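You operate a simulated robot arm through the tools that you are given. There is no shell and no other tool. Be economical: measure what you need, move in short steps, check, and stop when the job is done.

Carry out the task below with a simulated two-armed robot. There is one attempt and no reset: what you move stays moved.

JOB
On the middle of the beech table, fold the blue cover cloth in half, so that its two short edges meet.

The check looks at the end state, three seconds after you hand in, the way a careful person would. Anything else that was tipped, shoved, dropped, spilled or broken makes it a failure. Lids that push on must go on centred and level and be pressed home; caps that screw on are set level and turned clockwise until they are tight. Flat cloth is picked up by pressing the open fingertips on it (5 to 10 N) and closing them slowly along it; thin cloth reads only 2 to 8 mm in the jaws.

ROBOT AND FRAMES
Two 7-joint arms with two-finger parallel grippers on one trunk, on a base that drives. Base frame: it is fixed to the floor where the robot stands at the start and does not move with it; the origin is under the middle of the robot, x ahead of it, y to its left, z up. Readings come in cm, rad, newtons and seconds.
The left shoulder is at the start at [7, 13.3, 110.1], the right one opposite. Places, roughly: middle of the beech table [50, -10, 80]. Payload 1.57 kg a hand.
The TCP of each hand is the grasp point between the finger pads, 3 cm short of the fingertips. In the tool frame z runs along the fingers and y along their closing line. The gripper opens to 8 cm. The fingers are 1.7 cm wide and 1.2 cm thick; the gripper's body (4 by 8.2 cm) begins 8 cm behind the TCP.
Orientation is told as [roll, pitch, yaw] about the base's x, y, z axes, in that order, counted from this pose: with the fingers straight down and closing along the base's y, the tool's x points along the base's -x, its y along +y and its z along -z.

CONTROLS
- The arms move only by the tool move_arm. It takes "left_moves", "right_moves" or both (then of equal length, played together; a hand with none holds still); each is a list of rows, each an object of numbers (a shift or turn left out is 0, a gripper value left out holds the last): "rx", "ry", "rz": the turn, a rotation vector about the tool's x, y, z in rad; "x", "y", "z": the shift along the tool's x, y, z in cm; "gripper": the finger opening in cm, from 0 to 8. In form: [{"rx": .., "ry": .., "rz": .., "x": .., "y": .., "z": .., "gripper": ..}, ...]. A call has 1 to 20 rows; each row is the pose to reach, as a shift and turn from the pose commanded when the call began, along the tool's axes at that moment. Rows are played at 5 a second. More than 5 cm and 0.15 rad between two rows, or a gripper value outside its range, and nothing of the call is played. Where a pose cannot be reached the arm comes as near as it can. A force on the tool above 40 N (or 10 N above the force at the start of the call, whichever is more), or a blocked arm, ends the call early, and 0.2 s more pass. Each finger travels about 15.3 cm/s and halts on what it meets, pressing with about 41 N; the grip force reading is that of the motor and also rises with nothing between the fingers. The clock runs only during rows and for 0.2 s after the last one: add rows that repeat a pose to give the fingers time. The reply holds the time, the measured pose of the TCP, the force on the tool along the base axes, the opening and the grip force, in the units named above and with some noise, with the torque about the TCP (base axes, N m) and any sound that the robot's microphone picked up.
- Cameras (640 x 400 px; columns grow to the right, rows downward): "scene" is now at [12.89, -0.58, 131.37]; the picture's right is [-0.13, -0.99, 0.00], its down [-0.71, 0.10, -0.70] and it looks along [0.69, -0.09, -0.72] (base axes); focal length 284 px, centre (320, 200). "left" rides on the left gripper at [7.2, 0.7, -12.2] in its tool frame; the picture's right is [-0.09, 1.00, 0.00], its down [-0.84, -0.08, -0.54] and it looks along [-0.54, -0.05, 0.84] (tool axes); focal length 238 px, centre (320, 200). "right" rides on the right gripper at [7.2, -0.7, -12.2] in its tool frame; the picture's right is [0.09, 1.00, 0.00], its down [-0.84, 0.08, -0.54] and it looks along [-0.54, 0.05, 0.84] (tool axes); focal length 238 px, centre (320, 200). There is no depth. A picture from a camera that has moved, and an enlarged one, comes with that camera's place and axes in the base frame and with its lens.
- camera(camera): a new picture of that camera. The clock stands still meanwhile.
- move_column(by): slides the trunk up (or, below 0, down) by that many cm; the arms and the scene camera ride with it, the base frame stays. It gives what a move gives, with no picture.
- roll_base(legs): drives the robot by 1 to 6 legs, each [ahead, left, turn to the left] in cm, cm and rad, along the robot's own axes; the way and the turn of a leg run together, so that a leg with both is an arc; at most 150 cm and 3.142 rad a leg. The arms and the cameras ride along, it lands a little off, and it stops where it bumps. It gives what a move gives.
- turn_head(pan, tilt): turns the head with the scene camera to pan (to the left, within 1.501 rad either way) and tilt (down, from -0.506 to 1.204), counted from straight ahead of the robot. It gives what a move gives.
- zoom(camera, box): a new picture of the part [left, top, right, bottom] of that camera's present view, enlarged. The clock stands still meanwhile.
- hand_in(): hands the job in; it is judged then, once.

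Work in short steps. Places have to be worked out from the pictures, the camera data and where the tool is seen: move nearer, look again, correct. Check each grasp and each placing, and mend what went wrong. You have 120 turns and 100 pictures in all, those below and enlarged ones among them. Open the grippers and draw the arms clear of the work before you hand the job in, unless the task says otherwise; then end with one line.

The tools are called after ">>>" as name(argument=value, ...) on one line, values as JSON. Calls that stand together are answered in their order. move_arm: Moves the arms, as the interface text tells. Its arguments: {"type":"object","properties":{"left_moves":{"type":"array"},"right_moves":{"type":"array"}},"required":[]} The other tools are called the same way: move_column (by) slides the trunk up or down; roll_base (legs) drives the base; turn_head (pan, tilt) turns the head that bears the scene camera; camera (camera) takes a picture; zoom (camera, box) takes an enlarged picture of a part of a camera's view; hand_in () hands the job in.

At the start:

```text
time: 0.0
left_ee_pos: [52.29, 13.33, 106.34]
left_orientation: [-0.001, 0.001, 0.0]
left_force: [-0.5, -0.1, -0.8]
left_wrist_torque: [0.0, -0.01, 0.01]
left_gripper_width: 7.99
left_grasp_force: 0.0
right_ee_pos: [44.67, -31.01, 101.03]
right_orientation: [0.001, -0.001, 0.0]
right_force: [-0.5, -0.4, -0.6]
right_wrist_torque: [0.02, 0.0, -0.01]
right_gripper_width: 8.0
right_grasp_force: 0.1
trunk travel left (down, up): [-67.5, 26.5]
robot x, y, heading: [0.01, 0.2, -0.004]
head pan, tilt: [-0.134, 0.801]
```

scene: 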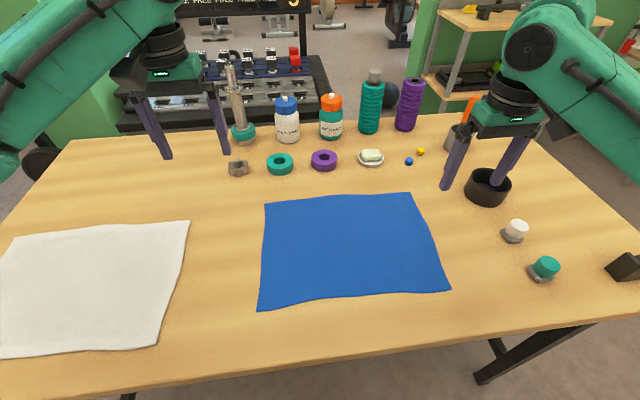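
right: 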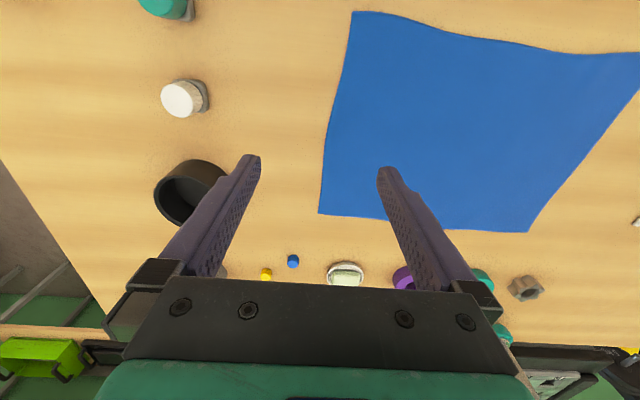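
left: 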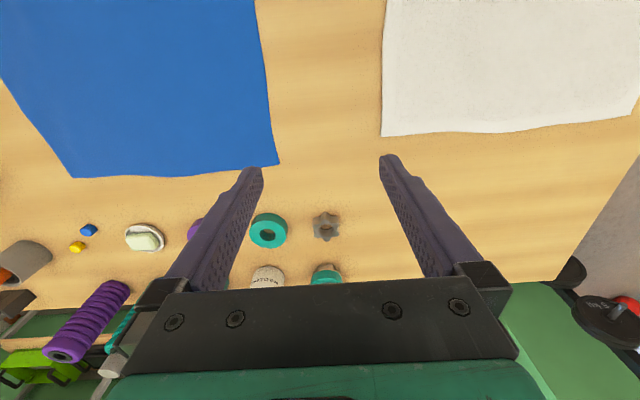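

I put the cloth at x 36–66, y −31 to 8, so its short edges are the left and right ones. I'll tilt the head down to see how much room there is between the base and the table.

>>> turn_head(pan=-0.134, tilt=1.2)

>>> camera(camera="scene")

```text
time: 0.9
left_ee_pos: [52.33, 13.27, 106.32]
left_orientation: [0.001, -0.001, 0.0]
left_force: [-0.5, 0.3, 0.6]
left_wrist_torque: [-0.01, 0.0, 0.03]
left_gripper_width: 7.99
left_grasp_force: 0.1
right_ee_pos: [44.69, -30.92, 101.07]
right_orientation: [0.001, 0.0, 0.0]
right_force: [-0.6, -0.4, 0.3]
right_wrist_torque: [-0.02, 0.0, 0.04]
right_gripper_width: 8.01
right_grasp_force: 0.0
trunk travel left (down, up): [-67.5, 26.5]
robot x, y, heading: [-0.3, 0.12, -0.001]
head pan, tilt: [-0.134, 1.201]
```

```text
96 pictures are left
camera scene: at [10.45, -0.25, 128.62], right [-0.13, -0.99, 0.0], down [-0.92, 0.12, -0.36], along [0.36, -0.05, -0.93], focal length 284 px, centre (320, 200)
```

scene: 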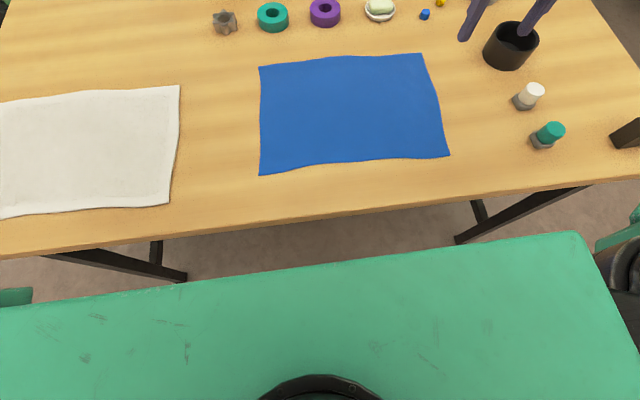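

The table's near edge is at x≈27 and the robot's chest front is around x≈15–18. I'll drive a little ahead and to the right, so both hands reach the left edge and the landing line.

>>> roll_base(legs=[[0, -12, 0], [6, 0, 0]])

>>> camera(camera="scene")

```text
time: 2.7
left_ee_pos: [58.14, 1.23, 106.39]
left_orientation: [0.0, -0.001, 0.001]
left_force: [-0.4, 0.3, -0.4]
left_wrist_torque: [0.02, -0.03, 0.0]
left_gripper_width: 8.0
left_grasp_force: 0.0
right_ee_pos: [50.59, -43.17, 101.3]
right_orientation: [0.0, -0.002, -0.001]
right_force: [0.0, 0.3, -0.1]
right_wrist_torque: [0.0, 0.0, 0.0]
right_gripper_width: 8.02
right_grasp_force: 0.1
trunk travel left (down, up): [-67.5, 26.5]
robot x, y, heading: [6.47, -12.28, 0.006]
head pan, tilt: [-0.134, 1.201]
```

```text
95 pictures are left
camera scene: at [16.22, -12.37, 128.65], right [-0.13, -0.99, 0.0], down [-0.92, 0.12, -0.36], along [0.36, -0.05, -0.93], focal length 284 px, centre (320, 200)
```

scene: 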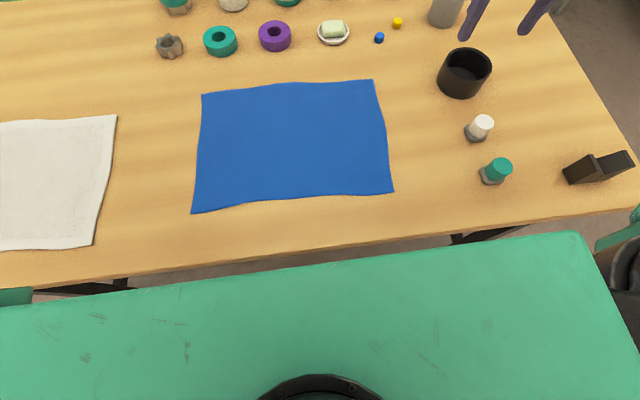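

The drive landed fine. Now I'll move the left hand over the far-left corner and the right hand over the near-left corner, both still well above the cloth, then look through the wrist cameras.

>>> move_arm(left_moves=[{"x": -2, "y": 2, "z": 3}, {"x": -4.9, "y": 4.8, "z": 7}, {"x": -4.9, "y": 4.8, "z": 11}, {"x": -4.9, "y": 4.8, "z": 14}, {"x": -4.9, "y": 4.8, "z": 16}, {"x": -4.9, "y": 4.8, "z": 16}, {"x": -4.9, "y": 4.8, "z": 16}, {"x": -4.9, "y": 4.8, "z": 16}, {"x": -4.9, "y": 4.8, "z": 16}, {"x": -4.9, "y": 4.8, "z": 16}, {"x": -4.9, "y": 4.8, "z": 16}, {"x": -4.9, "y": 4.8, "z": 16}, {"x": -4.9, "y": 4.8, "z": 16}, {"x": -4.9, "y": 4.8, "z": 16}], right_moves=[{"x": 3, "y": 3}, {"x": 6, "y": 6}, {"x": 9, "y": 9}, {"x": 10.6, "y": 13}, {"x": 10.6, "y": 17.5}, {"x": 10.6, "y": 22}, {"x": 10.6, "y": 26.5}, {"x": 10.6, "y": 31}, {"x": 10.6, "y": 35.5}, {"x": 10.6, "y": 40, "z": 2}, {"x": 10.6, "y": 44, "z": 4}, {"x": 10.6, "y": 47, "z": 7}, {"x": 10.6, "y": 49, "z": 11}, {"x": 10.6, "y": 49, "z": 11}])

>>> camera(camera="left")

>>> camera(camera="right")

>>> camera(camera="scene")

```text
refused: row 2 steps farther than a row can; nothing moved
```

```text
94 pictures are left
camera left: at [51.02, 1.9, 118.56], right [0.09, 1.0, 0.0], down [0.84, -0.08, 0.54], along [0.54, -0.05, -0.84], focal length 238 px, centre (320, 200)
```

left: 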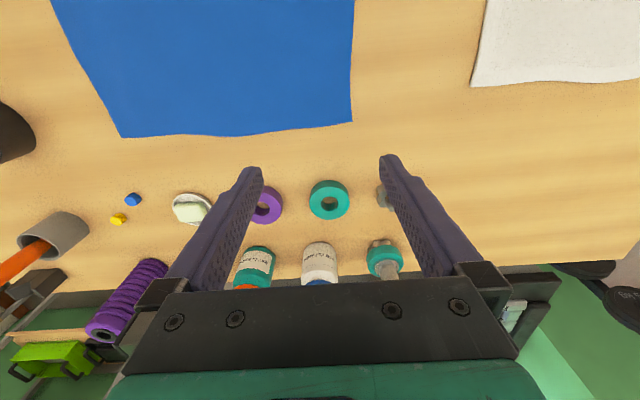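

```text
93 pictures are left
camera right: at [43.4, -43.6, 113.34], right [-0.09, 1.0, 0.0], down [0.84, 0.08, 0.54], along [0.54, 0.05, -0.84], focal length 238 px, centre (320, 200)
```

right: 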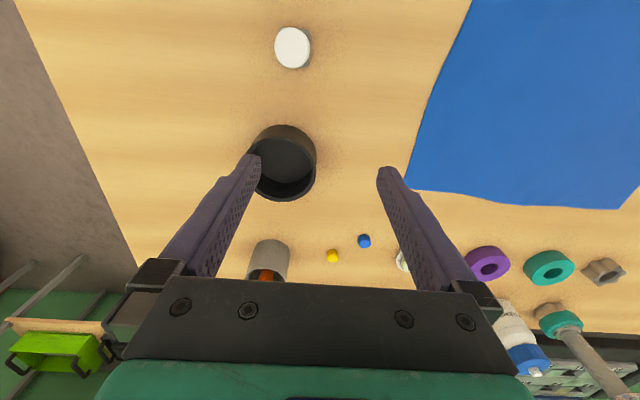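

```text
92 pictures are left
camera scene: at [16.22, -12.37, 128.65], right [-0.13, -0.99, 0.0], down [-0.92, 0.12, -0.36], along [0.36, -0.05, -0.93], focal length 284 px, centre (320, 200)
```

scene: 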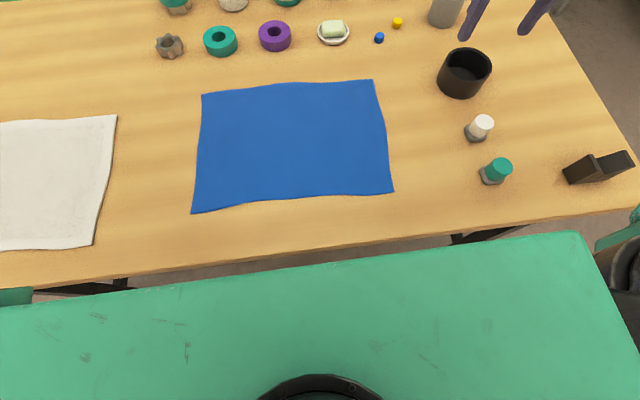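

A row stepped too far, so nothing moved. I'll repeat it with smaller rows.

>>> move_arm(left_moves=[{"x": -1.5, "y": 2, "z": 2}, {"x": -3, "y": 4, "z": 5}, {"x": -3, "y": 4.5, "z": 9}, {"x": -3, "y": 4.5, "z": 12}, {"x": -3, "y": 4.5, "z": 14}, {"x": -3, "y": 4.5, "z": 14}, {"x": -3, "y": 4.5, "z": 14}, {"x": -3, "y": 4.5, "z": 14}, {"x": -3, "y": 4.5, "z": 14}, {"x": -3, "y": 4.5, "z": 14}, {"x": -3, "y": 4.5, "z": 14}, {"x": -3, "y": 4.5, "z": 14}, {"x": -3, "y": 4.5, "z": 14}, {"x": -3, "y": 4.5, "z": 14}], right_moves=[{"x": 3, "y": 3}, {"x": 6, "y": 6}, {"x": 9, "y": 9}, {"x": 10.6, "y": 13}, {"x": 10.6, "y": 17.5}, {"x": 10.6, "y": 22}, {"x": 10.6, "y": 26.5}, {"x": 10.6, "y": 31}, {"x": 10.6, "y": 35.5}, {"x": 10.6, "y": 40, "z": 2}, {"x": 10.6, "y": 44, "z": 4}, {"x": 10.6, "y": 47, "z": 7}, {"x": 10.6, "y": 49, "z": 10}, {"x": 10.6, "y": 49, "z": 10}])

>>> camera(camera="left")

>>> camera(camera="right")

>>> camera(camera="scene")

```text
time: 5.7
left_ee_pos: [61.22, 5.75, 92.29]
left_orientation: [0.0, -0.001, 0.001]
left_force: [0.3, 0.4, -0.1]
left_wrist_torque: [-0.02, 0.0, -0.05]
left_gripper_width: 8.0
left_grasp_force: 0.0
right_ee_pos: [39.98, 5.79, 91.03]
right_orientation: [0.001, 0.0, 0.003]
right_force: [-0.7, -0.6, -0.5]
right_wrist_torque: [0.0, -0.02, -0.01]
right_gripper_width: 8.01
right_grasp_force: 0.0
trunk travel left (down, up): [-67.5, 26.5]
robot x, y, heading: [5.68, -12.19, -0.004]
head pan, tilt: [-0.134, 1.201]
```

```text
91 pictures are left
camera left: at [54.2, 6.43, 104.47], right [0.09, 1.0, 0.0], down [0.84, -0.08, 0.54], along [0.54, -0.05, -0.84], focal length 238 px, centre (320, 200)
```

left: 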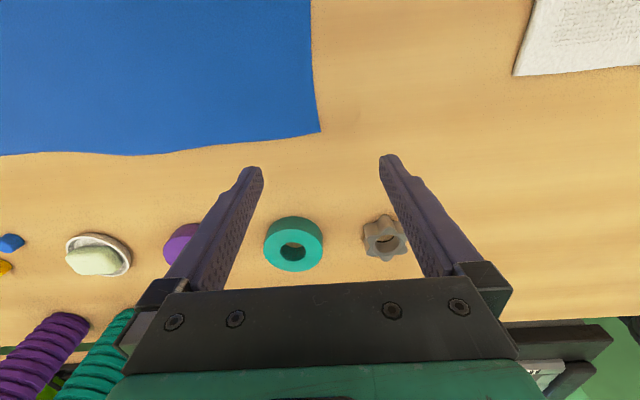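

```text
90 pictures are left
camera right: at [32.92, 5.29, 103.23], right [-0.09, 1.0, 0.0], down [0.84, 0.08, 0.54], along [0.54, 0.05, -0.84], focal length 238 px, centre (320, 200)
```

right: 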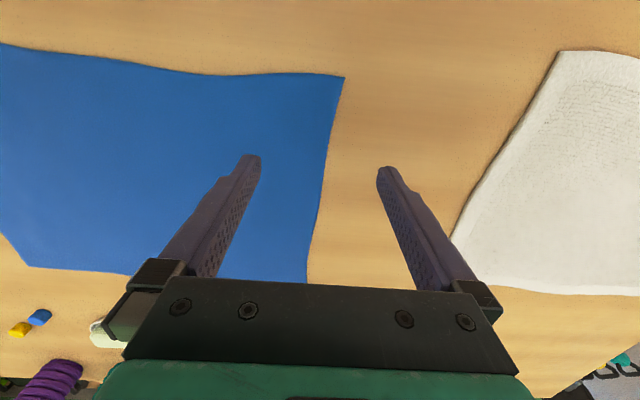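

```text
89 pictures are left
camera scene: at [16.45, -12.42, 128.62], right [-0.13, -0.99, 0.0], down [-0.92, 0.12, -0.36], along [0.36, -0.05, -0.93], focal length 284 px, centre (320, 200)
```

scene: 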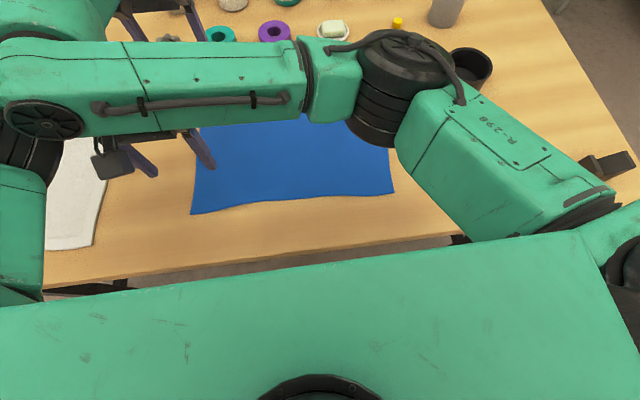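

The wrist cameras put the far-left corner near (62.4, 6) and the near-left one near (35.3, 7.8). I'll narrow the fingers to 3 cm and come down to just above the cloth, with the outer pads at the edge.

>>> move_arm(left_moves=[{"x": 0.6, "y": -0.5, "z": 3, "gripper": 3}, {"x": 1.2, "y": -0.85, "z": 6, "gripper": 3}, {"x": 1.2, "y": -0.85, "z": 8.5, "gripper": 3}, {"x": 1.2, "y": -0.85, "z": 9.5, "gripper": 3}, {"x": 1.2, "y": -0.85, "z": 9.5, "gripper": 3}], right_moves=[{"x": 1, "y": 0.3, "z": 3, "gripper": 3}, {"x": 2, "y": 0.6, "z": 6, "gripper": 3}, {"x": 2, "y": 0.6, "z": 8, "gripper": 3}, {"x": 2, "y": 0.6, "z": 8.5, "gripper": 3}, {"x": 2, "y": 0.6, "z": 8.5, "gripper": 3}])

>>> camera(camera="left")

>>> camera(camera="right")

```text
time: 6.4
left_ee_pos: [60.05, 4.78, 85.58]
left_orientation: [0.001, -0.003, 0.003]
left_force: [0.0, -0.5, -0.7]
left_wrist_torque: [-0.02, 0.04, 0.01]
left_gripper_width: 3.01
left_grasp_force: 0.1
right_ee_pos: [38.13, 6.53, 85.2]
right_orientation: [0.01, -0.009, 0.003]
right_force: [-2.8, -2.1, 12.2]
right_wrist_torque: [-0.35, 0.14, -0.04]
right_gripper_width: 3.1
right_grasp_force: 1.0
trunk travel left (down, up): [-67.5, 26.5]
robot x, y, heading: [6.08, -12.33, 0.001]
head pan, tilt: [-0.134, 1.201]
stopped in row 3 (right hand): the force on the tool passed its limit (the readings are from after the stop); the commanded pose is now the measured one
```

```text
88 pictures are left
camera left: at [52.99, 5.5, 97.69], right [0.09, 1.0, 0.0], down [0.84, -0.08, 0.54], along [0.54, -0.05, -0.84], focal length 238 px, centre (320, 200)
```

left: 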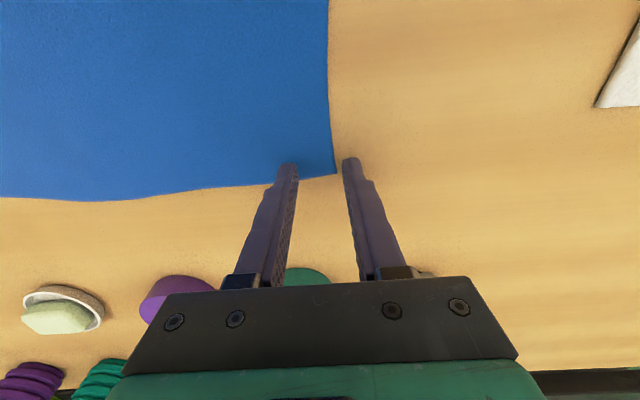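

```text
87 pictures are left
camera right: at [30.78, 5.9, 97.23], right [-0.1, 1.0, 0.01], down [0.83, 0.07, 0.55], along [0.55, 0.06, -0.83], focal length 238 px, centre (320, 200)
```

right: 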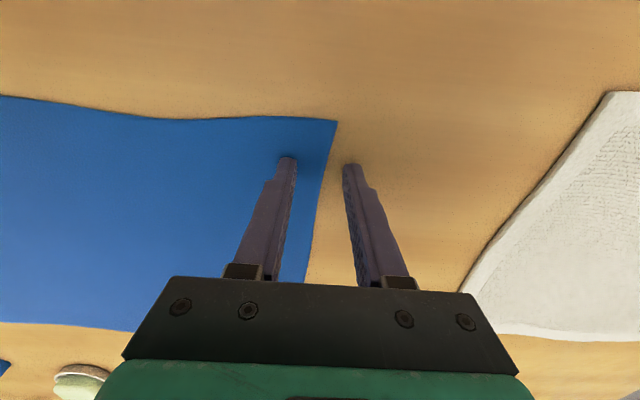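

The right hand touched down at TCP z=85.2, and parallax from the left camera agrees, so the cloth surface is at about z=82.2. The corrected left corners are (60.9, 5.9) and (34.7, 7.4). I'll lift 1 cm, correct sideways and come back to just above contact.

>>> move_arm(left_moves=[{"z": -1}, {"x": 2, "y": -0.1, "z": -1}, {"x": 2, "y": -0.1, "z": 0}, {"x": 2, "y": -0.1, "z": 0.2}, {"x": 2, "y": -0.1, "z": 0.2}], right_moves=[{"z": -1}, {"x": 0.3, "y": -0.5, "z": -1}, {"x": 0.3, "y": -0.5, "z": -0.6}, {"x": 0.3, "y": -0.5, "z": -0.4}, {"x": 0.3, "y": -0.5, "z": -0.4}])

>>> camera(camera="left")

>>> camera(camera="right")

```text
time: 7.6
left_ee_pos: [58.15, 4.96, 85.21]
left_orientation: [-0.002, -0.001, 0.002]
left_force: [-0.2, 0.6, 0.0]
left_wrist_torque: [-0.04, 0.02, 0.03]
left_gripper_width: 2.98
left_grasp_force: 0.0
right_ee_pos: [37.88, 6.1, 85.38]
right_orientation: [0.006, -0.01, 0.002]
right_force: [-11.5, -25.0, -2.2]
right_wrist_torque: [3.0, -1.31, -0.04]
right_gripper_width: 3.02
right_grasp_force: 0.0
trunk travel left (down, up): [-67.5, 26.5]
robot x, y, heading: [5.88, -12.15, 0.001]
head pan, tilt: [-0.134, 1.201]
```

```text
86 pictures are left
camera left: at [51.15, 5.58, 97.37], right [0.09, 1.0, 0.0], down [0.84, -0.07, 0.54], along [0.54, -0.05, -0.84], focal length 238 px, centre (320, 200)
```

left: 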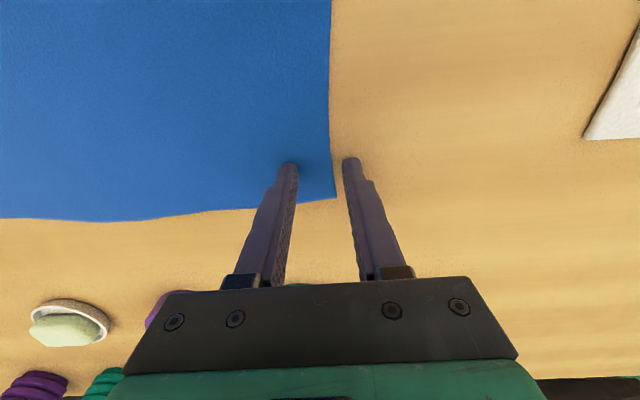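

```text
85 pictures are left
camera right: at [30.65, 5.41, 97.55], right [-0.09, 1.0, 0.01], down [0.83, 0.08, 0.55], along [0.55, 0.06, -0.84], focal length 238 px, centre (320, 200)
```

right: 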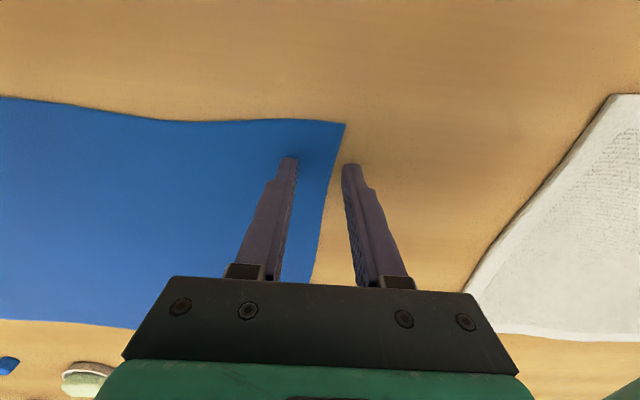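

The right hand reads a 27 N sideways force with its fingers not pressed on anything, so it's probably touching the left arm. I'll look at the scene before moving.

>>> turn_head(pan=0.3, tilt=0.95)

>>> camera(camera="scene")

```text
time: 8.5
left_ee_pos: [58.16, 4.75, 85.3]
left_orientation: [-0.001, -0.001, 0.001]
left_force: [0.3, -0.7, 0.4]
left_wrist_torque: [-0.01, -0.01, 0.02]
left_gripper_width: 3.0
left_grasp_force: 0.0
right_ee_pos: [37.94, 6.05, 85.36]
right_orientation: [0.007, -0.007, 0.001]
right_force: [-12.3, -35.6, -12.0]
right_wrist_torque: [3.79, -1.24, -0.17]
right_gripper_width: 3.0
right_grasp_force: 0.0
trunk travel left (down, up): [-67.5, 26.5]
robot x, y, heading: [5.82, -11.85, 0.003]
head pan, tilt: [0.3, 0.949]
```

```text
84 pictures are left
camera scene: at [17.87, -9.49, 130.24], right [0.3, -0.96, 0.0], down [-0.78, -0.24, -0.58], along [0.56, 0.17, -0.81], focal length 284 px, centre (320, 200)
```

scene: 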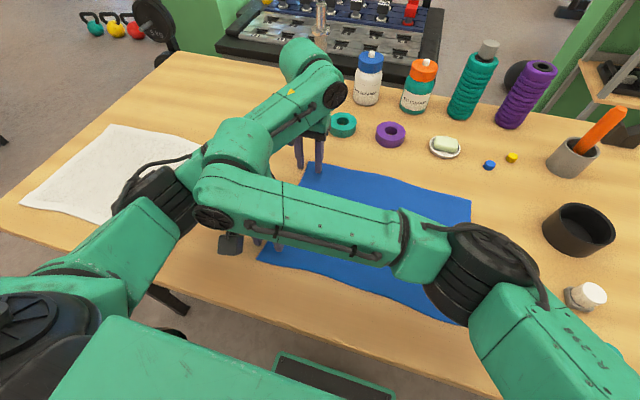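

The left arm's elbow is pressing on the right wrist. I'll back the right hand off toward −y and up, raise the left hand, and then move the base left so the left elbow swings clear.

>>> move_arm(right_moves=[{"y": -1.5}, {"y": -4, "z": -1}, {"y": -8, "z": -3}, {"y": -12, "z": -6}, {"y": -15, "z": -9}, {"y": -17, "z": -10}, {"y": -17, "z": -10}], left_moves=[{"z": 0}, {"z": 0}, {"z": -2}, {"z": -5}, {"z": -8}, {"z": -10}, {"z": -10}])

>>> roll_base(legs=[[0, 18, 0]])

>>> camera(camera="scene")

```text
time: 10.1
left_ee_pos: [58.15, 4.79, 95.45]
left_orientation: [-0.003, 0.0, 0.001]
left_force: [-0.3, -0.7, 0.4]
left_wrist_torque: [-0.02, -0.03, 0.0]
left_gripper_width: 2.98
left_grasp_force: 0.1
right_ee_pos: [37.92, -10.87, 95.39]
right_orientation: [0.011, -0.007, 0.004]
right_force: [-0.2, 0.3, -0.5]
right_wrist_torque: [0.01, -0.02, 0.03]
right_gripper_width: 3.01
right_grasp_force: 0.0
trunk travel left (down, up): [-67.5, 26.5]
robot x, y, heading: [5.78, -12.06, 0.001]
head pan, tilt: [0.3, 0.949]
```

```text
time: 11.6
left_ee_pos: [58.06, 22.26, 95.28]
left_orientation: [-0.002, 0.0, 0.004]
left_force: [-0.3, -0.1, -0.6]
left_wrist_torque: [0.02, 0.03, -0.02]
left_gripper_width: 3.03
left_grasp_force: 0.0
right_ee_pos: [37.77, 6.63, 95.3]
right_orientation: [0.01, -0.009, 0.006]
right_force: [-1.0, 0.1, -0.2]
right_wrist_torque: [0.01, 0.0, 0.0]
right_gripper_width: 3.01
right_grasp_force: 0.0
trunk travel left (down, up): [-67.5, 26.5]
robot x, y, heading: [6.22, 5.0, -0.002]
head pan, tilt: [0.3, 0.949]
```

```text
83 pictures are left
camera scene: at [17.82, 7.96, 130.24], right [0.3, -0.95, 0.0], down [-0.78, -0.24, -0.58], along [0.56, 0.17, -0.81], focal length 284 px, centre (320, 200)
```

scene: 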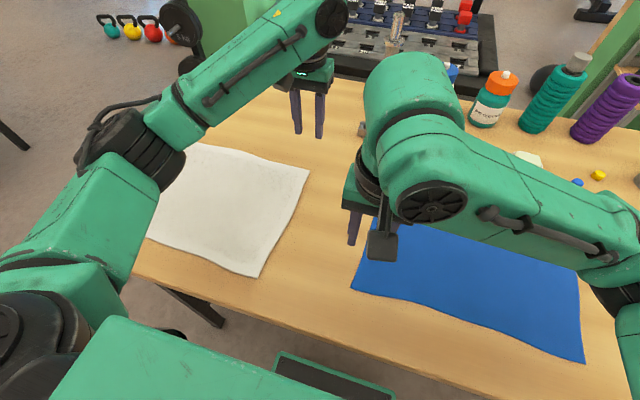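

Now the left arm has more room. I'll bring the left hand back over its corner and see how much clearance there is.

>>> move_arm(left_moves=[{"y": -3}, {"y": -6}, {"y": -9}, {"y": -12}, {"y": -14.5}, {"y": -16.5}, {"y": -17.5}, {"y": -17.5}])

>>> camera(camera="scene")

```text
time: 13.4
left_ee_pos: [58.1, 4.72, 95.33]
left_orientation: [-0.002, 0.0, 0.002]
left_force: [0.4, 0.1, 0.0]
left_wrist_torque: [0.02, 0.0, 0.0]
left_gripper_width: 2.98
left_grasp_force: 0.1
right_ee_pos: [37.89, 6.63, 95.33]
right_orientation: [0.01, -0.009, 0.006]
right_force: [0.3, -1.2, 0.5]
right_wrist_torque: [0.02, -0.01, -0.01]
right_gripper_width: 3.02
right_grasp_force: 0.0
trunk travel left (down, up): [-67.5, 26.5]
robot x, y, heading: [6.15, 5.17, 0.002]
head pan, tilt: [0.3, 0.949]
```

```text
82 pictures are left
camera scene: at [17.83, 8.04, 130.24], right [0.3, -0.95, 0.0], down [-0.78, -0.24, -0.58], along [0.56, 0.17, -0.81], focal length 284 px, centre (320, 200)
```

scene: 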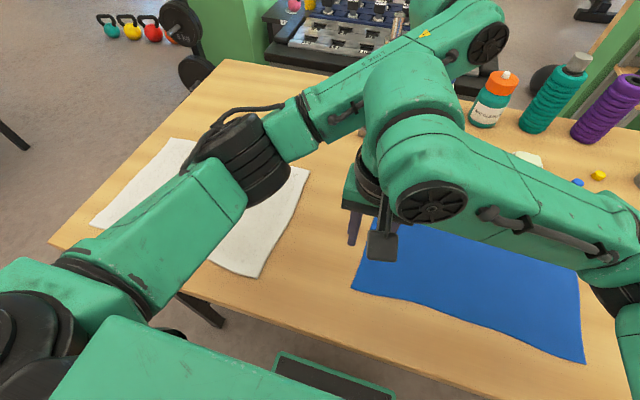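

No contact forces this time. I'll lower both hands to just above the cloth and watch the forces.

>>> move_arm(left_moves=[{"z": 3}, {"z": 6}, {"z": 8.5}, {"z": 9.7}, {"z": 9.7}, {"z": 9.7}], right_moves=[{"y": -0.3, "z": 3}, {"y": -0.6, "z": 6}, {"y": -0.6, "z": 8.5}, {"y": -0.6, "z": 9.7}, {"y": -0.6, "z": 9.7}, {"y": -0.6, "z": 9.7}])

>>> camera(camera="left")

>>> camera(camera="right")

```text
time: 14.8
left_ee_pos: [58.08, 4.75, 85.62]
left_orientation: [0.001, 0.0, 0.003]
left_force: [0.0, 0.0, -1.1]
left_wrist_torque: [0.0, -0.02, -0.01]
left_gripper_width: 3.01
left_grasp_force: 0.0
right_ee_pos: [38.07, 6.0, 85.7]
right_orientation: [0.009, -0.01, 0.005]
right_force: [0.1, -0.2, 0.2]
right_wrist_torque: [0.0, -0.01, 0.02]
right_gripper_width: 3.0
right_grasp_force: 0.1
trunk travel left (down, up): [-67.5, 26.5]
robot x, y, heading: [6.28, 5.27, 0.003]
head pan, tilt: [0.3, 0.949]
```

```text
81 pictures are left
camera left: at [51.1, 5.42, 97.77], right [0.09, 1.0, 0.0], down [0.84, -0.07, 0.54], along [0.54, -0.05, -0.84], focal length 238 px, centre (320, 200)
```

left: 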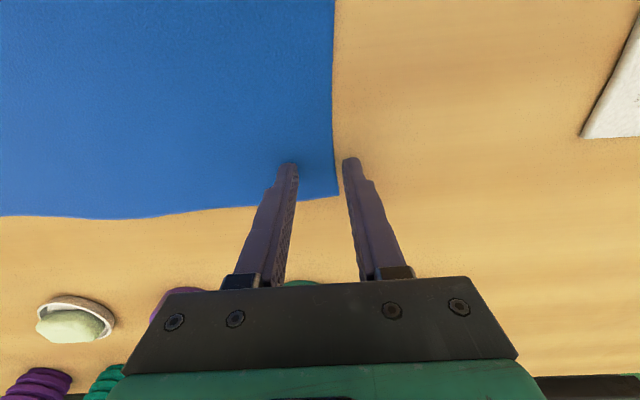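

```text
80 pictures are left
camera right: at [30.88, 5.4, 97.79], right [-0.1, 1.0, 0.01], down [0.83, 0.08, 0.55], along [0.55, 0.06, -0.83], focal length 238 px, centre (320, 200)
```

right: 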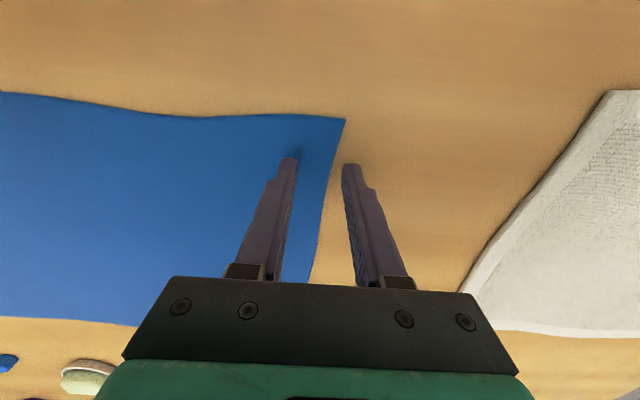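

The edges lie just inside the outer pads on both hands. I'll lower slowly until contact, and the call ends by itself at about 10 N.

>>> move_arm(left_moves=[{"z": 0.2}, {"z": 0.4}, {"z": 0.6}], right_moves=[{"z": 0.2}, {"z": 0.4}, {"z": 0.6}])

```text
time: 15.6
left_ee_pos: [58.06, 4.85, 85.26]
left_orientation: [0.001, -0.003, 0.003]
left_force: [0.8, -0.2, 3.4]
left_wrist_torque: [-0.03, -0.01, 0.0]
left_gripper_width: 3.04
left_grasp_force: 0.3
right_ee_pos: [38.01, 6.21, 85.14]
right_orientation: [0.01, -0.013, 0.006]
right_force: [2.1, -0.4, 9.5]
right_wrist_torque: [-0.24, 0.02, 0.02]
right_gripper_width: 3.02
right_grasp_force: 0.2
trunk travel left (down, up): [-67.5, 26.5]
robot x, y, heading: [5.77, 5.29, 0.005]
head pan, tilt: [0.3, 0.949]
```

Left reads 3.4 N and right 9.5 N. I'll add a little on the left, then close both slowly.

>>> move_arm(left_moves=[{"z": 0.1, "gripper": 3}, {"z": 0.2, "gripper": 2.7}, {"z": 0.2, "gripper": 2.4}, {"z": 0.2, "gripper": 2.1}, {"z": 0.2, "gripper": 1.8}, {"z": 0.2, "gripper": 1.5}, {"z": 0.2, "gripper": 1.2}, {"z": 0.2, "gripper": 0.9}, {"z": 0.2, "gripper": 0.6}, {"z": 0.2, "gripper": 0.3}, {"z": 0.2, "gripper": 0}, {"z": 0.2, "gripper": 0}, {"z": 0.2, "gripper": 0}], right_moves=[{"z": 0, "gripper": 3}, {"z": 0, "gripper": 2.7}, {"z": 0, "gripper": 2.4}, {"z": 0, "gripper": 2.1}, {"z": 0, "gripper": 1.8}, {"z": 0, "gripper": 1.5}, {"z": 0, "gripper": 1.2}, {"z": 0, "gripper": 0.9}, {"z": 0, "gripper": 0.6}, {"z": 0, "gripper": 0.3}, {"z": 0, "gripper": 0}, {"z": 0, "gripper": 0}, {"z": 0, "gripper": 0}])

>>> camera(camera="left")

>>> camera(camera="right")

```text
time: 18.4
left_ee_pos: [57.89, 4.71, 85.22]
left_orientation: [-0.001, -0.004, 0.004]
left_force: [-1.7, -4.2, 28.4]
left_wrist_torque: [-0.32, -0.04, -0.05]
left_gripper_width: 0.28
left_grasp_force: 23.9
right_ee_pos: [37.74, 6.19, 85.25]
right_orientation: [0.01, -0.014, 0.005]
right_force: [0.3, 0.0, 1.6]
right_wrist_torque: [-0.01, -0.01, 0.05]
right_gripper_width: 0.2
right_grasp_force: 22.9
trunk travel left (down, up): [-67.5, 26.5]
robot x, y, heading: [6.66, 5.05, 0.002]
head pan, tilt: [0.3, 0.949]
```

```text
79 pictures are left
camera left: at [50.76, 5.43, 97.22], right [0.09, 1.0, 0.0], down [0.83, -0.07, 0.55], along [0.54, -0.05, -0.84], focal length 238 px, centre (320, 200)
```

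left: 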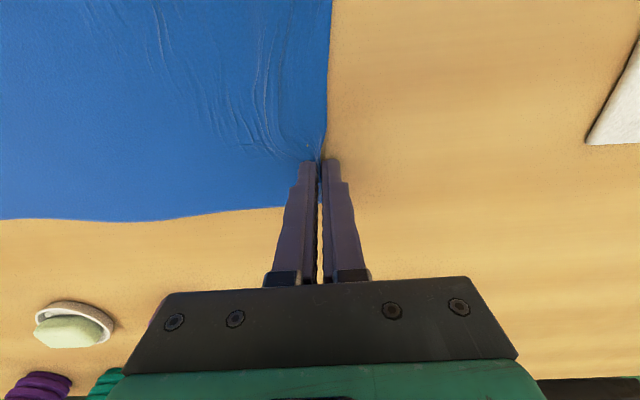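

```text
78 pictures are left
camera right: at [30.39, 5.44, 97.24], right [-0.1, 1.0, 0.01], down [0.83, 0.08, 0.55], along [0.55, 0.06, -0.83], focal length 238 px, centre (320, 200)
```

right: 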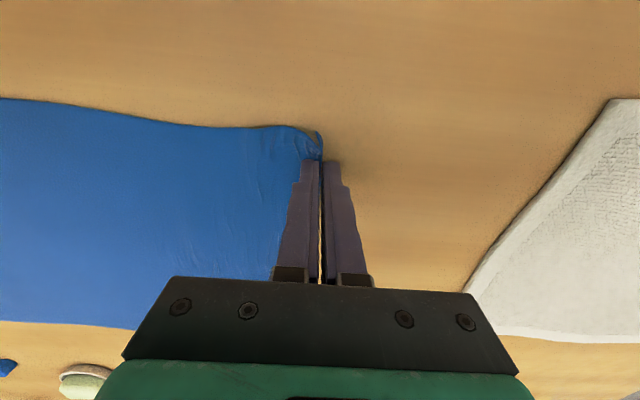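

Both jaws read 2–3 mm with the cloth edge between them. I'll lift 5 cm while easing inward to check both grips.

>>> move_arm(left_moves=[{"z": -1}, {"z": -2, "y": -0.5}, {"z": -3.5, "y": -1}, {"z": -5, "y": -1.5}, {"z": -5, "y": -1.5}], right_moves=[{"z": -1}, {"z": -2, "y": -0.5}, {"z": -3.5, "y": -1}, {"z": -5, "y": -1.5}, {"z": -5, "y": -1.5}])

>>> camera(camera="left")

>>> camera(camera="right")

>>> camera(camera="scene")

```text
time: 19.6
left_ee_pos: [58.34, 3.34, 89.98]
left_orientation: [0.001, 0.003, 0.003]
left_force: [0.6, 0.6, -0.3]
left_wrist_torque: [0.03, -0.01, 0.01]
left_gripper_width: 0.25
left_grasp_force: 23.5
right_ee_pos: [37.95, 4.63, 90.17]
right_orientation: [0.009, -0.011, 0.006]
right_force: [1.7, 0.7, 0.2]
right_wrist_torque: [-0.03, 0.03, 0.04]
right_gripper_width: 0.2
right_grasp_force: 23.2
trunk travel left (down, up): [-67.5, 26.5]
robot x, y, heading: [5.87, 5.26, 0.003]
head pan, tilt: [0.3, 0.949]
```

```text
77 pictures are left
camera left: at [51.13, 3.95, 102.02], right [0.09, 1.0, 0.0], down [0.84, -0.07, 0.54], along [0.54, -0.05, -0.84], focal length 238 px, centre (320, 200)
```

left: 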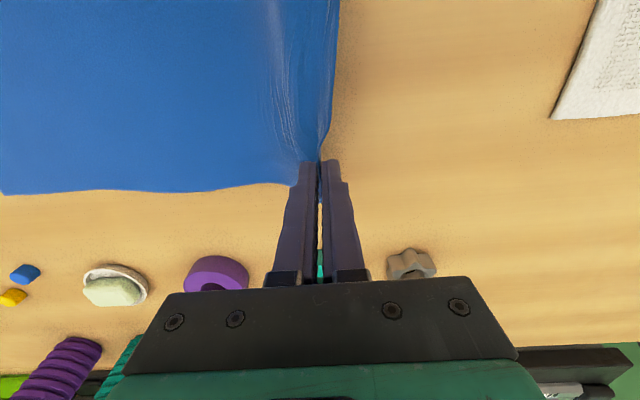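

```text
76 pictures are left
camera right: at [30.73, 3.95, 102.16], right [-0.1, 1.0, 0.01], down [0.83, 0.08, 0.55], along [0.55, 0.06, -0.83], focal length 238 px, centre (320, 200)
```

right: 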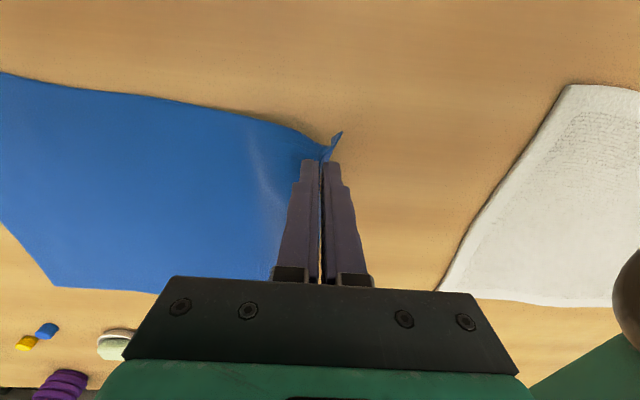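

```text
75 pictures are left
camera scene: at [17.82, 8.02, 130.24], right [0.3, -0.95, 0.0], down [-0.78, -0.24, -0.58], along [0.56, 0.17, -0.81], focal length 284 px, centre (320, 200)
```

scene: 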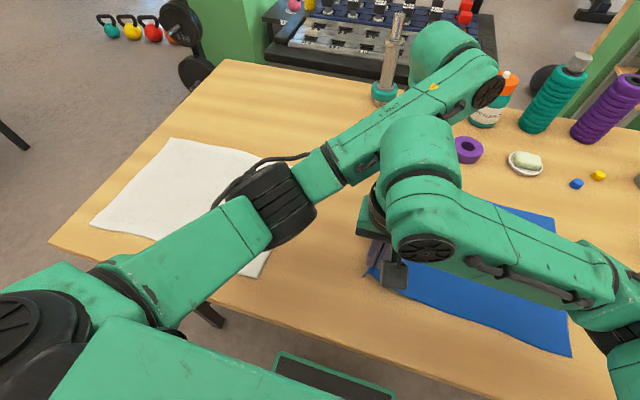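

Both grips hold and the edge hangs taut between the hands. The arms are in a clear configuration, so I'll carry the edge mostly by rolling the base to the right, with the hands following an arc in height.

>>> move_arm(left_moves=[{"z": -1.5}, {"z": -3}, {"z": -3}], right_moves=[{"z": -1.5}, {"z": -3}, {"z": -3}])

>>> roll_base(legs=[[0, -8, 0]])

>>> move_arm(left_moves=[{"z": -2}, {"z": -4}, {"z": -6.5}, {"z": -6.5}], right_moves=[{"z": -2}, {"z": -4}, {"z": -6.5}, {"z": -6.5}])

>>> camera(camera="scene")

```text
time: 20.4
left_ee_pos: [58.18, 3.27, 92.7]
left_orientation: [0.0, 0.0, 0.002]
left_force: [0.5, -0.3, -0.5]
left_wrist_torque: [0.0, 0.01, -0.03]
left_gripper_width: 0.23
left_grasp_force: 24.4
right_ee_pos: [38.02, 4.54, 93.1]
right_orientation: [0.01, -0.008, 0.005]
right_force: [0.4, 1.0, -0.1]
right_wrist_torque: [0.02, -0.01, 0.04]
right_gripper_width: 0.19
right_grasp_force: 23.5
trunk travel left (down, up): [-67.5, 26.5]
robot x, y, heading: [5.75, 5.29, 0.005]
head pan, tilt: [0.3, 0.949]
```

```text
time: 21.4
left_ee_pos: [58.18, -4.64, 92.8]
left_orientation: [-0.001, 0.0, 0.003]
left_force: [0.4, -0.6, 0.1]
left_wrist_torque: [0.0, 0.03, -0.02]
left_gripper_width: 0.26
left_grasp_force: 23.8
right_ee_pos: [38.05, -3.41, 93.14]
right_orientation: [0.008, -0.01, 0.004]
right_force: [0.7, -0.3, 0.2]
right_wrist_torque: [0.0, 0.04, 0.02]
right_gripper_width: 0.17
right_grasp_force: 23.4
trunk travel left (down, up): [-67.5, 26.5]
robot x, y, heading: [6.07, -2.79, 0.001]
head pan, tilt: [0.3, 0.949]
```

```text
time: 22.4
left_ee_pos: [58.01, -4.65, 99.18]
left_orientation: [-0.001, 0.003, 0.003]
left_force: [-0.1, -0.8, -0.2]
left_wrist_torque: [0.02, 0.01, -0.03]
left_gripper_width: 0.26
left_grasp_force: 23.9
right_ee_pos: [37.96, -3.54, 99.64]
right_orientation: [0.011, -0.008, 0.005]
right_force: [-0.4, 0.3, 0.7]
right_wrist_torque: [0.03, -0.01, 0.03]
right_gripper_width: 0.17
right_grasp_force: 23.7
trunk travel left (down, up): [-67.5, 26.5]
robot x, y, heading: [5.87, -2.79, 0.005]
head pan, tilt: [0.3, 0.949]
```

```text
74 pictures are left
camera scene: at [17.89, -0.03, 130.23], right [0.3, -0.95, 0.0], down [-0.78, -0.24, -0.58], along [0.56, 0.17, -0.81], focal length 284 px, centre (320, 200)
```

scene: 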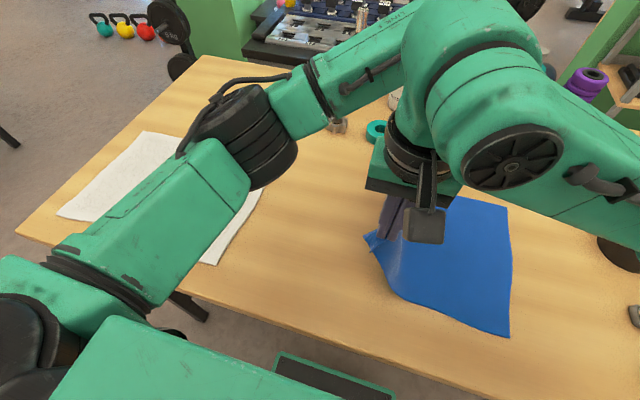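

The left edge is lifting cleanly. I'll roll on past the fold line, then come down a little.

>>> roll_base(legs=[[0, -10, 0]])

>>> roll_base(legs=[[0, -4, 0]])

>>> turn_head(pan=0.0, tilt=1.0)

>>> camera(camera="scene")

>>> camera(camera="left")

>>> camera(camera="right")

```text
time: 23.6
left_ee_pos: [57.93, -14.51, 99.1]
left_orientation: [-0.001, 0.002, 0.005]
left_force: [-0.6, -0.5, 0.8]
left_wrist_torque: [0.04, 0.02, 0.0]
left_gripper_width: 0.24
left_grasp_force: 23.8
right_ee_pos: [37.99, -13.37, 99.78]
right_orientation: [0.008, -0.009, 0.006]
right_force: [0.5, -0.4, -0.4]
right_wrist_torque: [0.02, -0.01, 0.01]
right_gripper_width: 0.19
right_grasp_force: 22.9
trunk travel left (down, up): [-67.5, 26.5]
robot x, y, heading: [6.04, -12.7, 0.005]
head pan, tilt: [0.3, 0.949]
```

```text
time: 24.5
left_ee_pos: [58.1, -18.26, 99.24]
left_orientation: [-0.003, 0.002, 0.007]
left_force: [-0.2, -0.3, 0.6]
left_wrist_torque: [-0.05, 0.02, 0.02]
left_gripper_width: 0.26
left_grasp_force: 24.0
right_ee_pos: [38.08, -17.09, 99.66]
right_orientation: [0.007, -0.008, 0.008]
right_force: [0.8, 0.0, -0.2]
right_wrist_torque: [-0.03, 0.0, -0.02]
right_gripper_width: 0.18
right_grasp_force: 23.6
trunk travel left (down, up): [-67.5, 26.5]
robot x, y, heading: [5.96, -16.59, -0.001]
head pan, tilt: [0.3, 0.949]
```

```text
time: 25.3
left_ee_pos: [58.18, -18.41, 99.21]
left_orientation: [-0.001, 0.001, 0.008]
left_force: [0.1, -0.9, 0.2]
left_wrist_torque: [-0.03, -0.02, -0.01]
left_gripper_width: 0.23
left_grasp_force: 23.9
right_ee_pos: [38.08, -17.4, 99.69]
right_orientation: [0.011, -0.009, 0.009]
right_force: [0.3, 0.3, -0.4]
right_wrist_torque: [0.03, 0.01, 0.02]
right_gripper_width: 0.16
right_grasp_force: 23.6
trunk travel left (down, up): [-67.5, 26.5]
robot x, y, heading: [6.04, -16.49, 0.005]
head pan, tilt: [0.0, 1.0]
```

```text
73 pictures are left
camera scene: at [17.94, -16.11, 129.88], right [0.01, -1.0, 0.0], down [-0.84, -0.01, -0.54], along [0.54, 0.0, -0.84], focal length 284 px, centre (320, 200)
```

scene: 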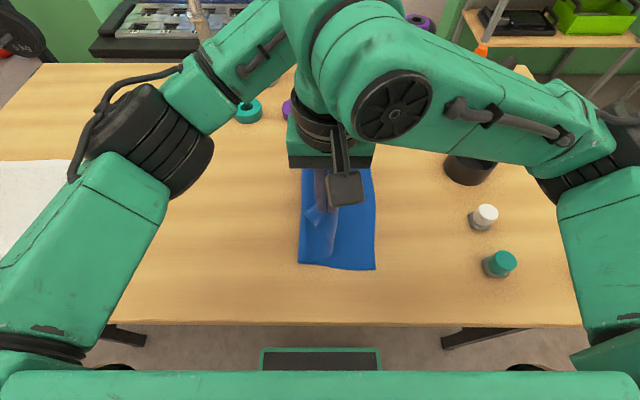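

```text
72 pictures are left
camera left: at [51.08, -17.84, 111.31], right [0.09, 1.0, 0.0], down [0.84, -0.07, 0.54], along [0.54, -0.05, -0.84], focal length 238 px, centre (320, 200)
```

left: 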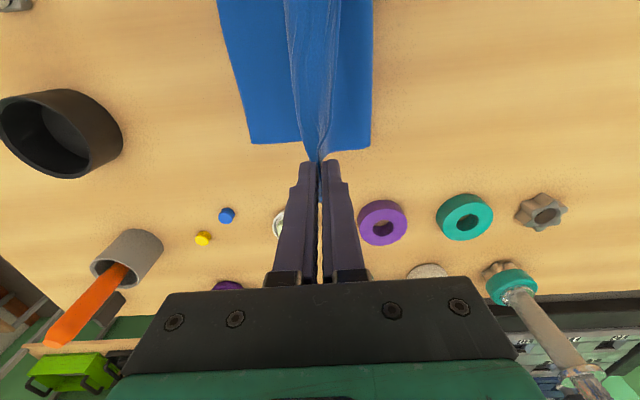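

```text
71 pictures are left
camera right: at [30.72, -18.05, 111.74], right [-0.1, 0.99, 0.01], down [0.83, 0.08, 0.55], along [0.55, 0.06, -0.83], focal length 238 px, centre (320, 200)
```

right: 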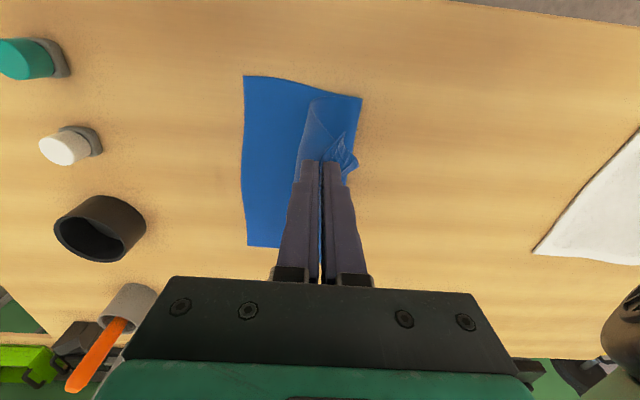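

The lower half has stayed put: its right edge reads y≈−26 to −28, with the bend near y=−12. I'll come down 4 cm and roll another 6 cm right, which keeps inside the arc.

>>> move_arm(left_moves=[{"z": 2}, {"z": 4}, {"z": 4}], right_moves=[{"z": 2}, {"z": 4.5}, {"z": 4.5}])

>>> roll_base(legs=[[0, -6, 0]])

>>> move_arm(left_moves=[{"rx": -0.13}, {"rx": -0.26}, {"rx": -0.39}, {"rx": -0.52}, {"rx": -0.65}, {"rx": -0.78}, {"rx": -0.78}], right_moves=[{"rx": -0.13}, {"rx": -0.26}, {"rx": -0.39}, {"rx": -0.52}, {"rx": -0.65}, {"rx": -0.78}, {"rx": -0.78}])

>>> camera(camera="scene")

>>> camera(camera="left")

>>> camera(camera="right")

```text
time: 26.1
left_ee_pos: [58.0, -18.5, 95.15]
left_orientation: [-0.001, 0.0, 0.007]
left_force: [-0.7, 0.0, -0.2]
left_wrist_torque: [0.0, -0.01, -0.01]
left_gripper_width: 0.27
left_grasp_force: 24.0
right_ee_pos: [37.86, -17.29, 95.03]
right_orientation: [0.009, -0.01, 0.008]
right_force: [-1.1, 0.7, 0.5]
right_wrist_torque: [0.0, -0.04, 0.0]
right_gripper_width: 0.2
right_grasp_force: 23.4
trunk travel left (down, up): [-67.5, 26.5]
robot x, y, heading: [6.15, -16.7, 0.006]
head pan, tilt: [0.0, 1.0]
```

```text
time: 27.0
left_ee_pos: [58.05, -24.45, 95.09]
left_orientation: [-0.002, 0.001, 0.008]
left_force: [-0.4, 0.0, 0.3]
left_wrist_torque: [-0.06, 0.03, 0.01]
left_gripper_width: 0.26
left_grasp_force: 24.0
right_ee_pos: [38.04, -23.37, 95.03]
right_orientation: [0.01, -0.01, 0.009]
right_force: [0.2, -0.4, -0.3]
right_wrist_torque: [-0.01, 0.0, 0.0]
right_gripper_width: 0.19
right_grasp_force: 23.7
trunk travel left (down, up): [-67.5, 26.5]
robot x, y, heading: [5.99, -23.03, 0.007]
head pan, tilt: [0.0, 1.0]
```

```text
time: 28.6
left_ee_pos: [55.69, -21.6, 95.58]
left_orientation: [0.743, 0.0, 0.008]
left_force: [0.6, 0.3, -0.5]
left_wrist_torque: [-0.05, -0.02, 0.02]
left_gripper_width: 0.26
left_grasp_force: 23.7
left hand out of reach, approached as far as the arm can: row 4, 5, 6, 7
right_ee_pos: [39.96, -21.56, 96.79]
right_orientation: [0.79, -0.009, 0.009]
right_force: [-0.2, 0.4, -1.0]
right_wrist_torque: [-0.04, 0.0, 0.03]
right_gripper_width: 0.15
right_grasp_force: 23.9
right hand out of reach, approached as far as the arm can: row 4, 5, 6, 7
trunk travel left (down, up): [-67.5, 26.5]
robot x, y, heading: [6.27, -22.81, 0.009]
head pan, tilt: [0.0, 1.0]
```

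```text
70 pictures are left
camera scene: at [17.93, -22.03, 129.89], right [0.01, -1.0, 0.0], down [-0.84, -0.01, -0.54], along [0.54, 0.0, -0.84], focal length 284 px, centre (320, 200)
```

scene: 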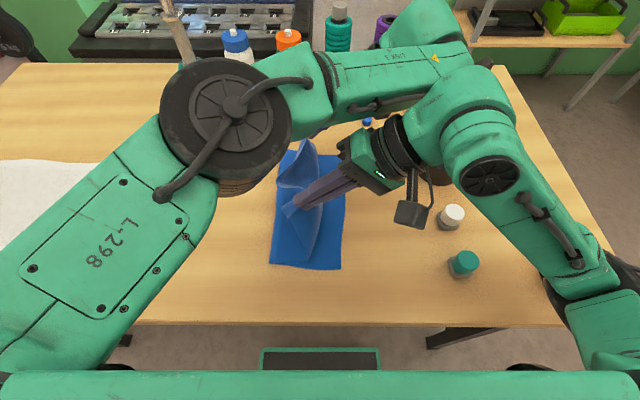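

```text
69 pictures are left
camera left: at [48.67, -29.47, 104.85], right [0.09, 0.73, 0.67], down [0.84, -0.42, 0.35], along [0.54, 0.54, -0.65], focal length 238 px, centre (320, 200)
```

left: 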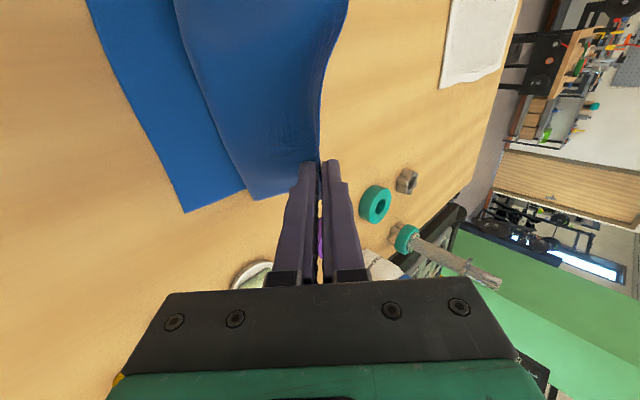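

```text
68 pictures are left
camera right: at [32.79, -30.49, 104.77], right [-0.1, 0.7, 0.71], down [0.83, -0.32, 0.44], along [0.54, 0.64, -0.55], focal length 238 px, centre (320, 200)
```

right: 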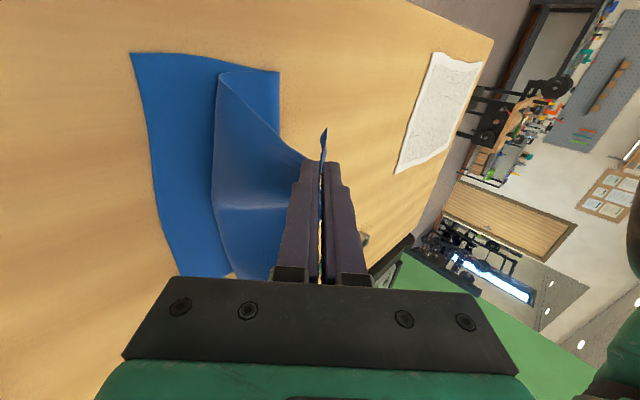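

At 0.78 rad tilt both arms hit their limits and the hands drew together. I'll ease the tilt back to about 0.4 rad and re-read the poses.

>>> move_arm(left_moves=[{"rx": 0.13}, {"rx": 0.26}, {"rx": 0.38}, {"rx": 0.38}], right_moves=[{"rx": 0.13}, {"rx": 0.26}, {"rx": 0.38}, {"rx": 0.38}])

```text
time: 29.6
left_ee_pos: [55.71, -21.81, 95.47]
left_orientation: [0.4, -0.003, 0.007]
left_force: [0.6, 0.5, 0.6]
left_wrist_torque: [0.05, 0.02, 0.01]
left_gripper_width: 0.21
left_grasp_force: 23.7
right_ee_pos: [40.11, -21.73, 96.97]
right_orientation: [0.409, -0.008, 0.008]
right_force: [0.0, 0.3, 0.6]
right_wrist_torque: [0.04, 0.0, 0.03]
right_gripper_width: 0.16
right_grasp_force: 23.4
trunk travel left (down, up): [-67.5, 26.5]
robot x, y, heading: [6.14, -22.48, 0.003]
head pan, tilt: [0.0, 1.0]
```

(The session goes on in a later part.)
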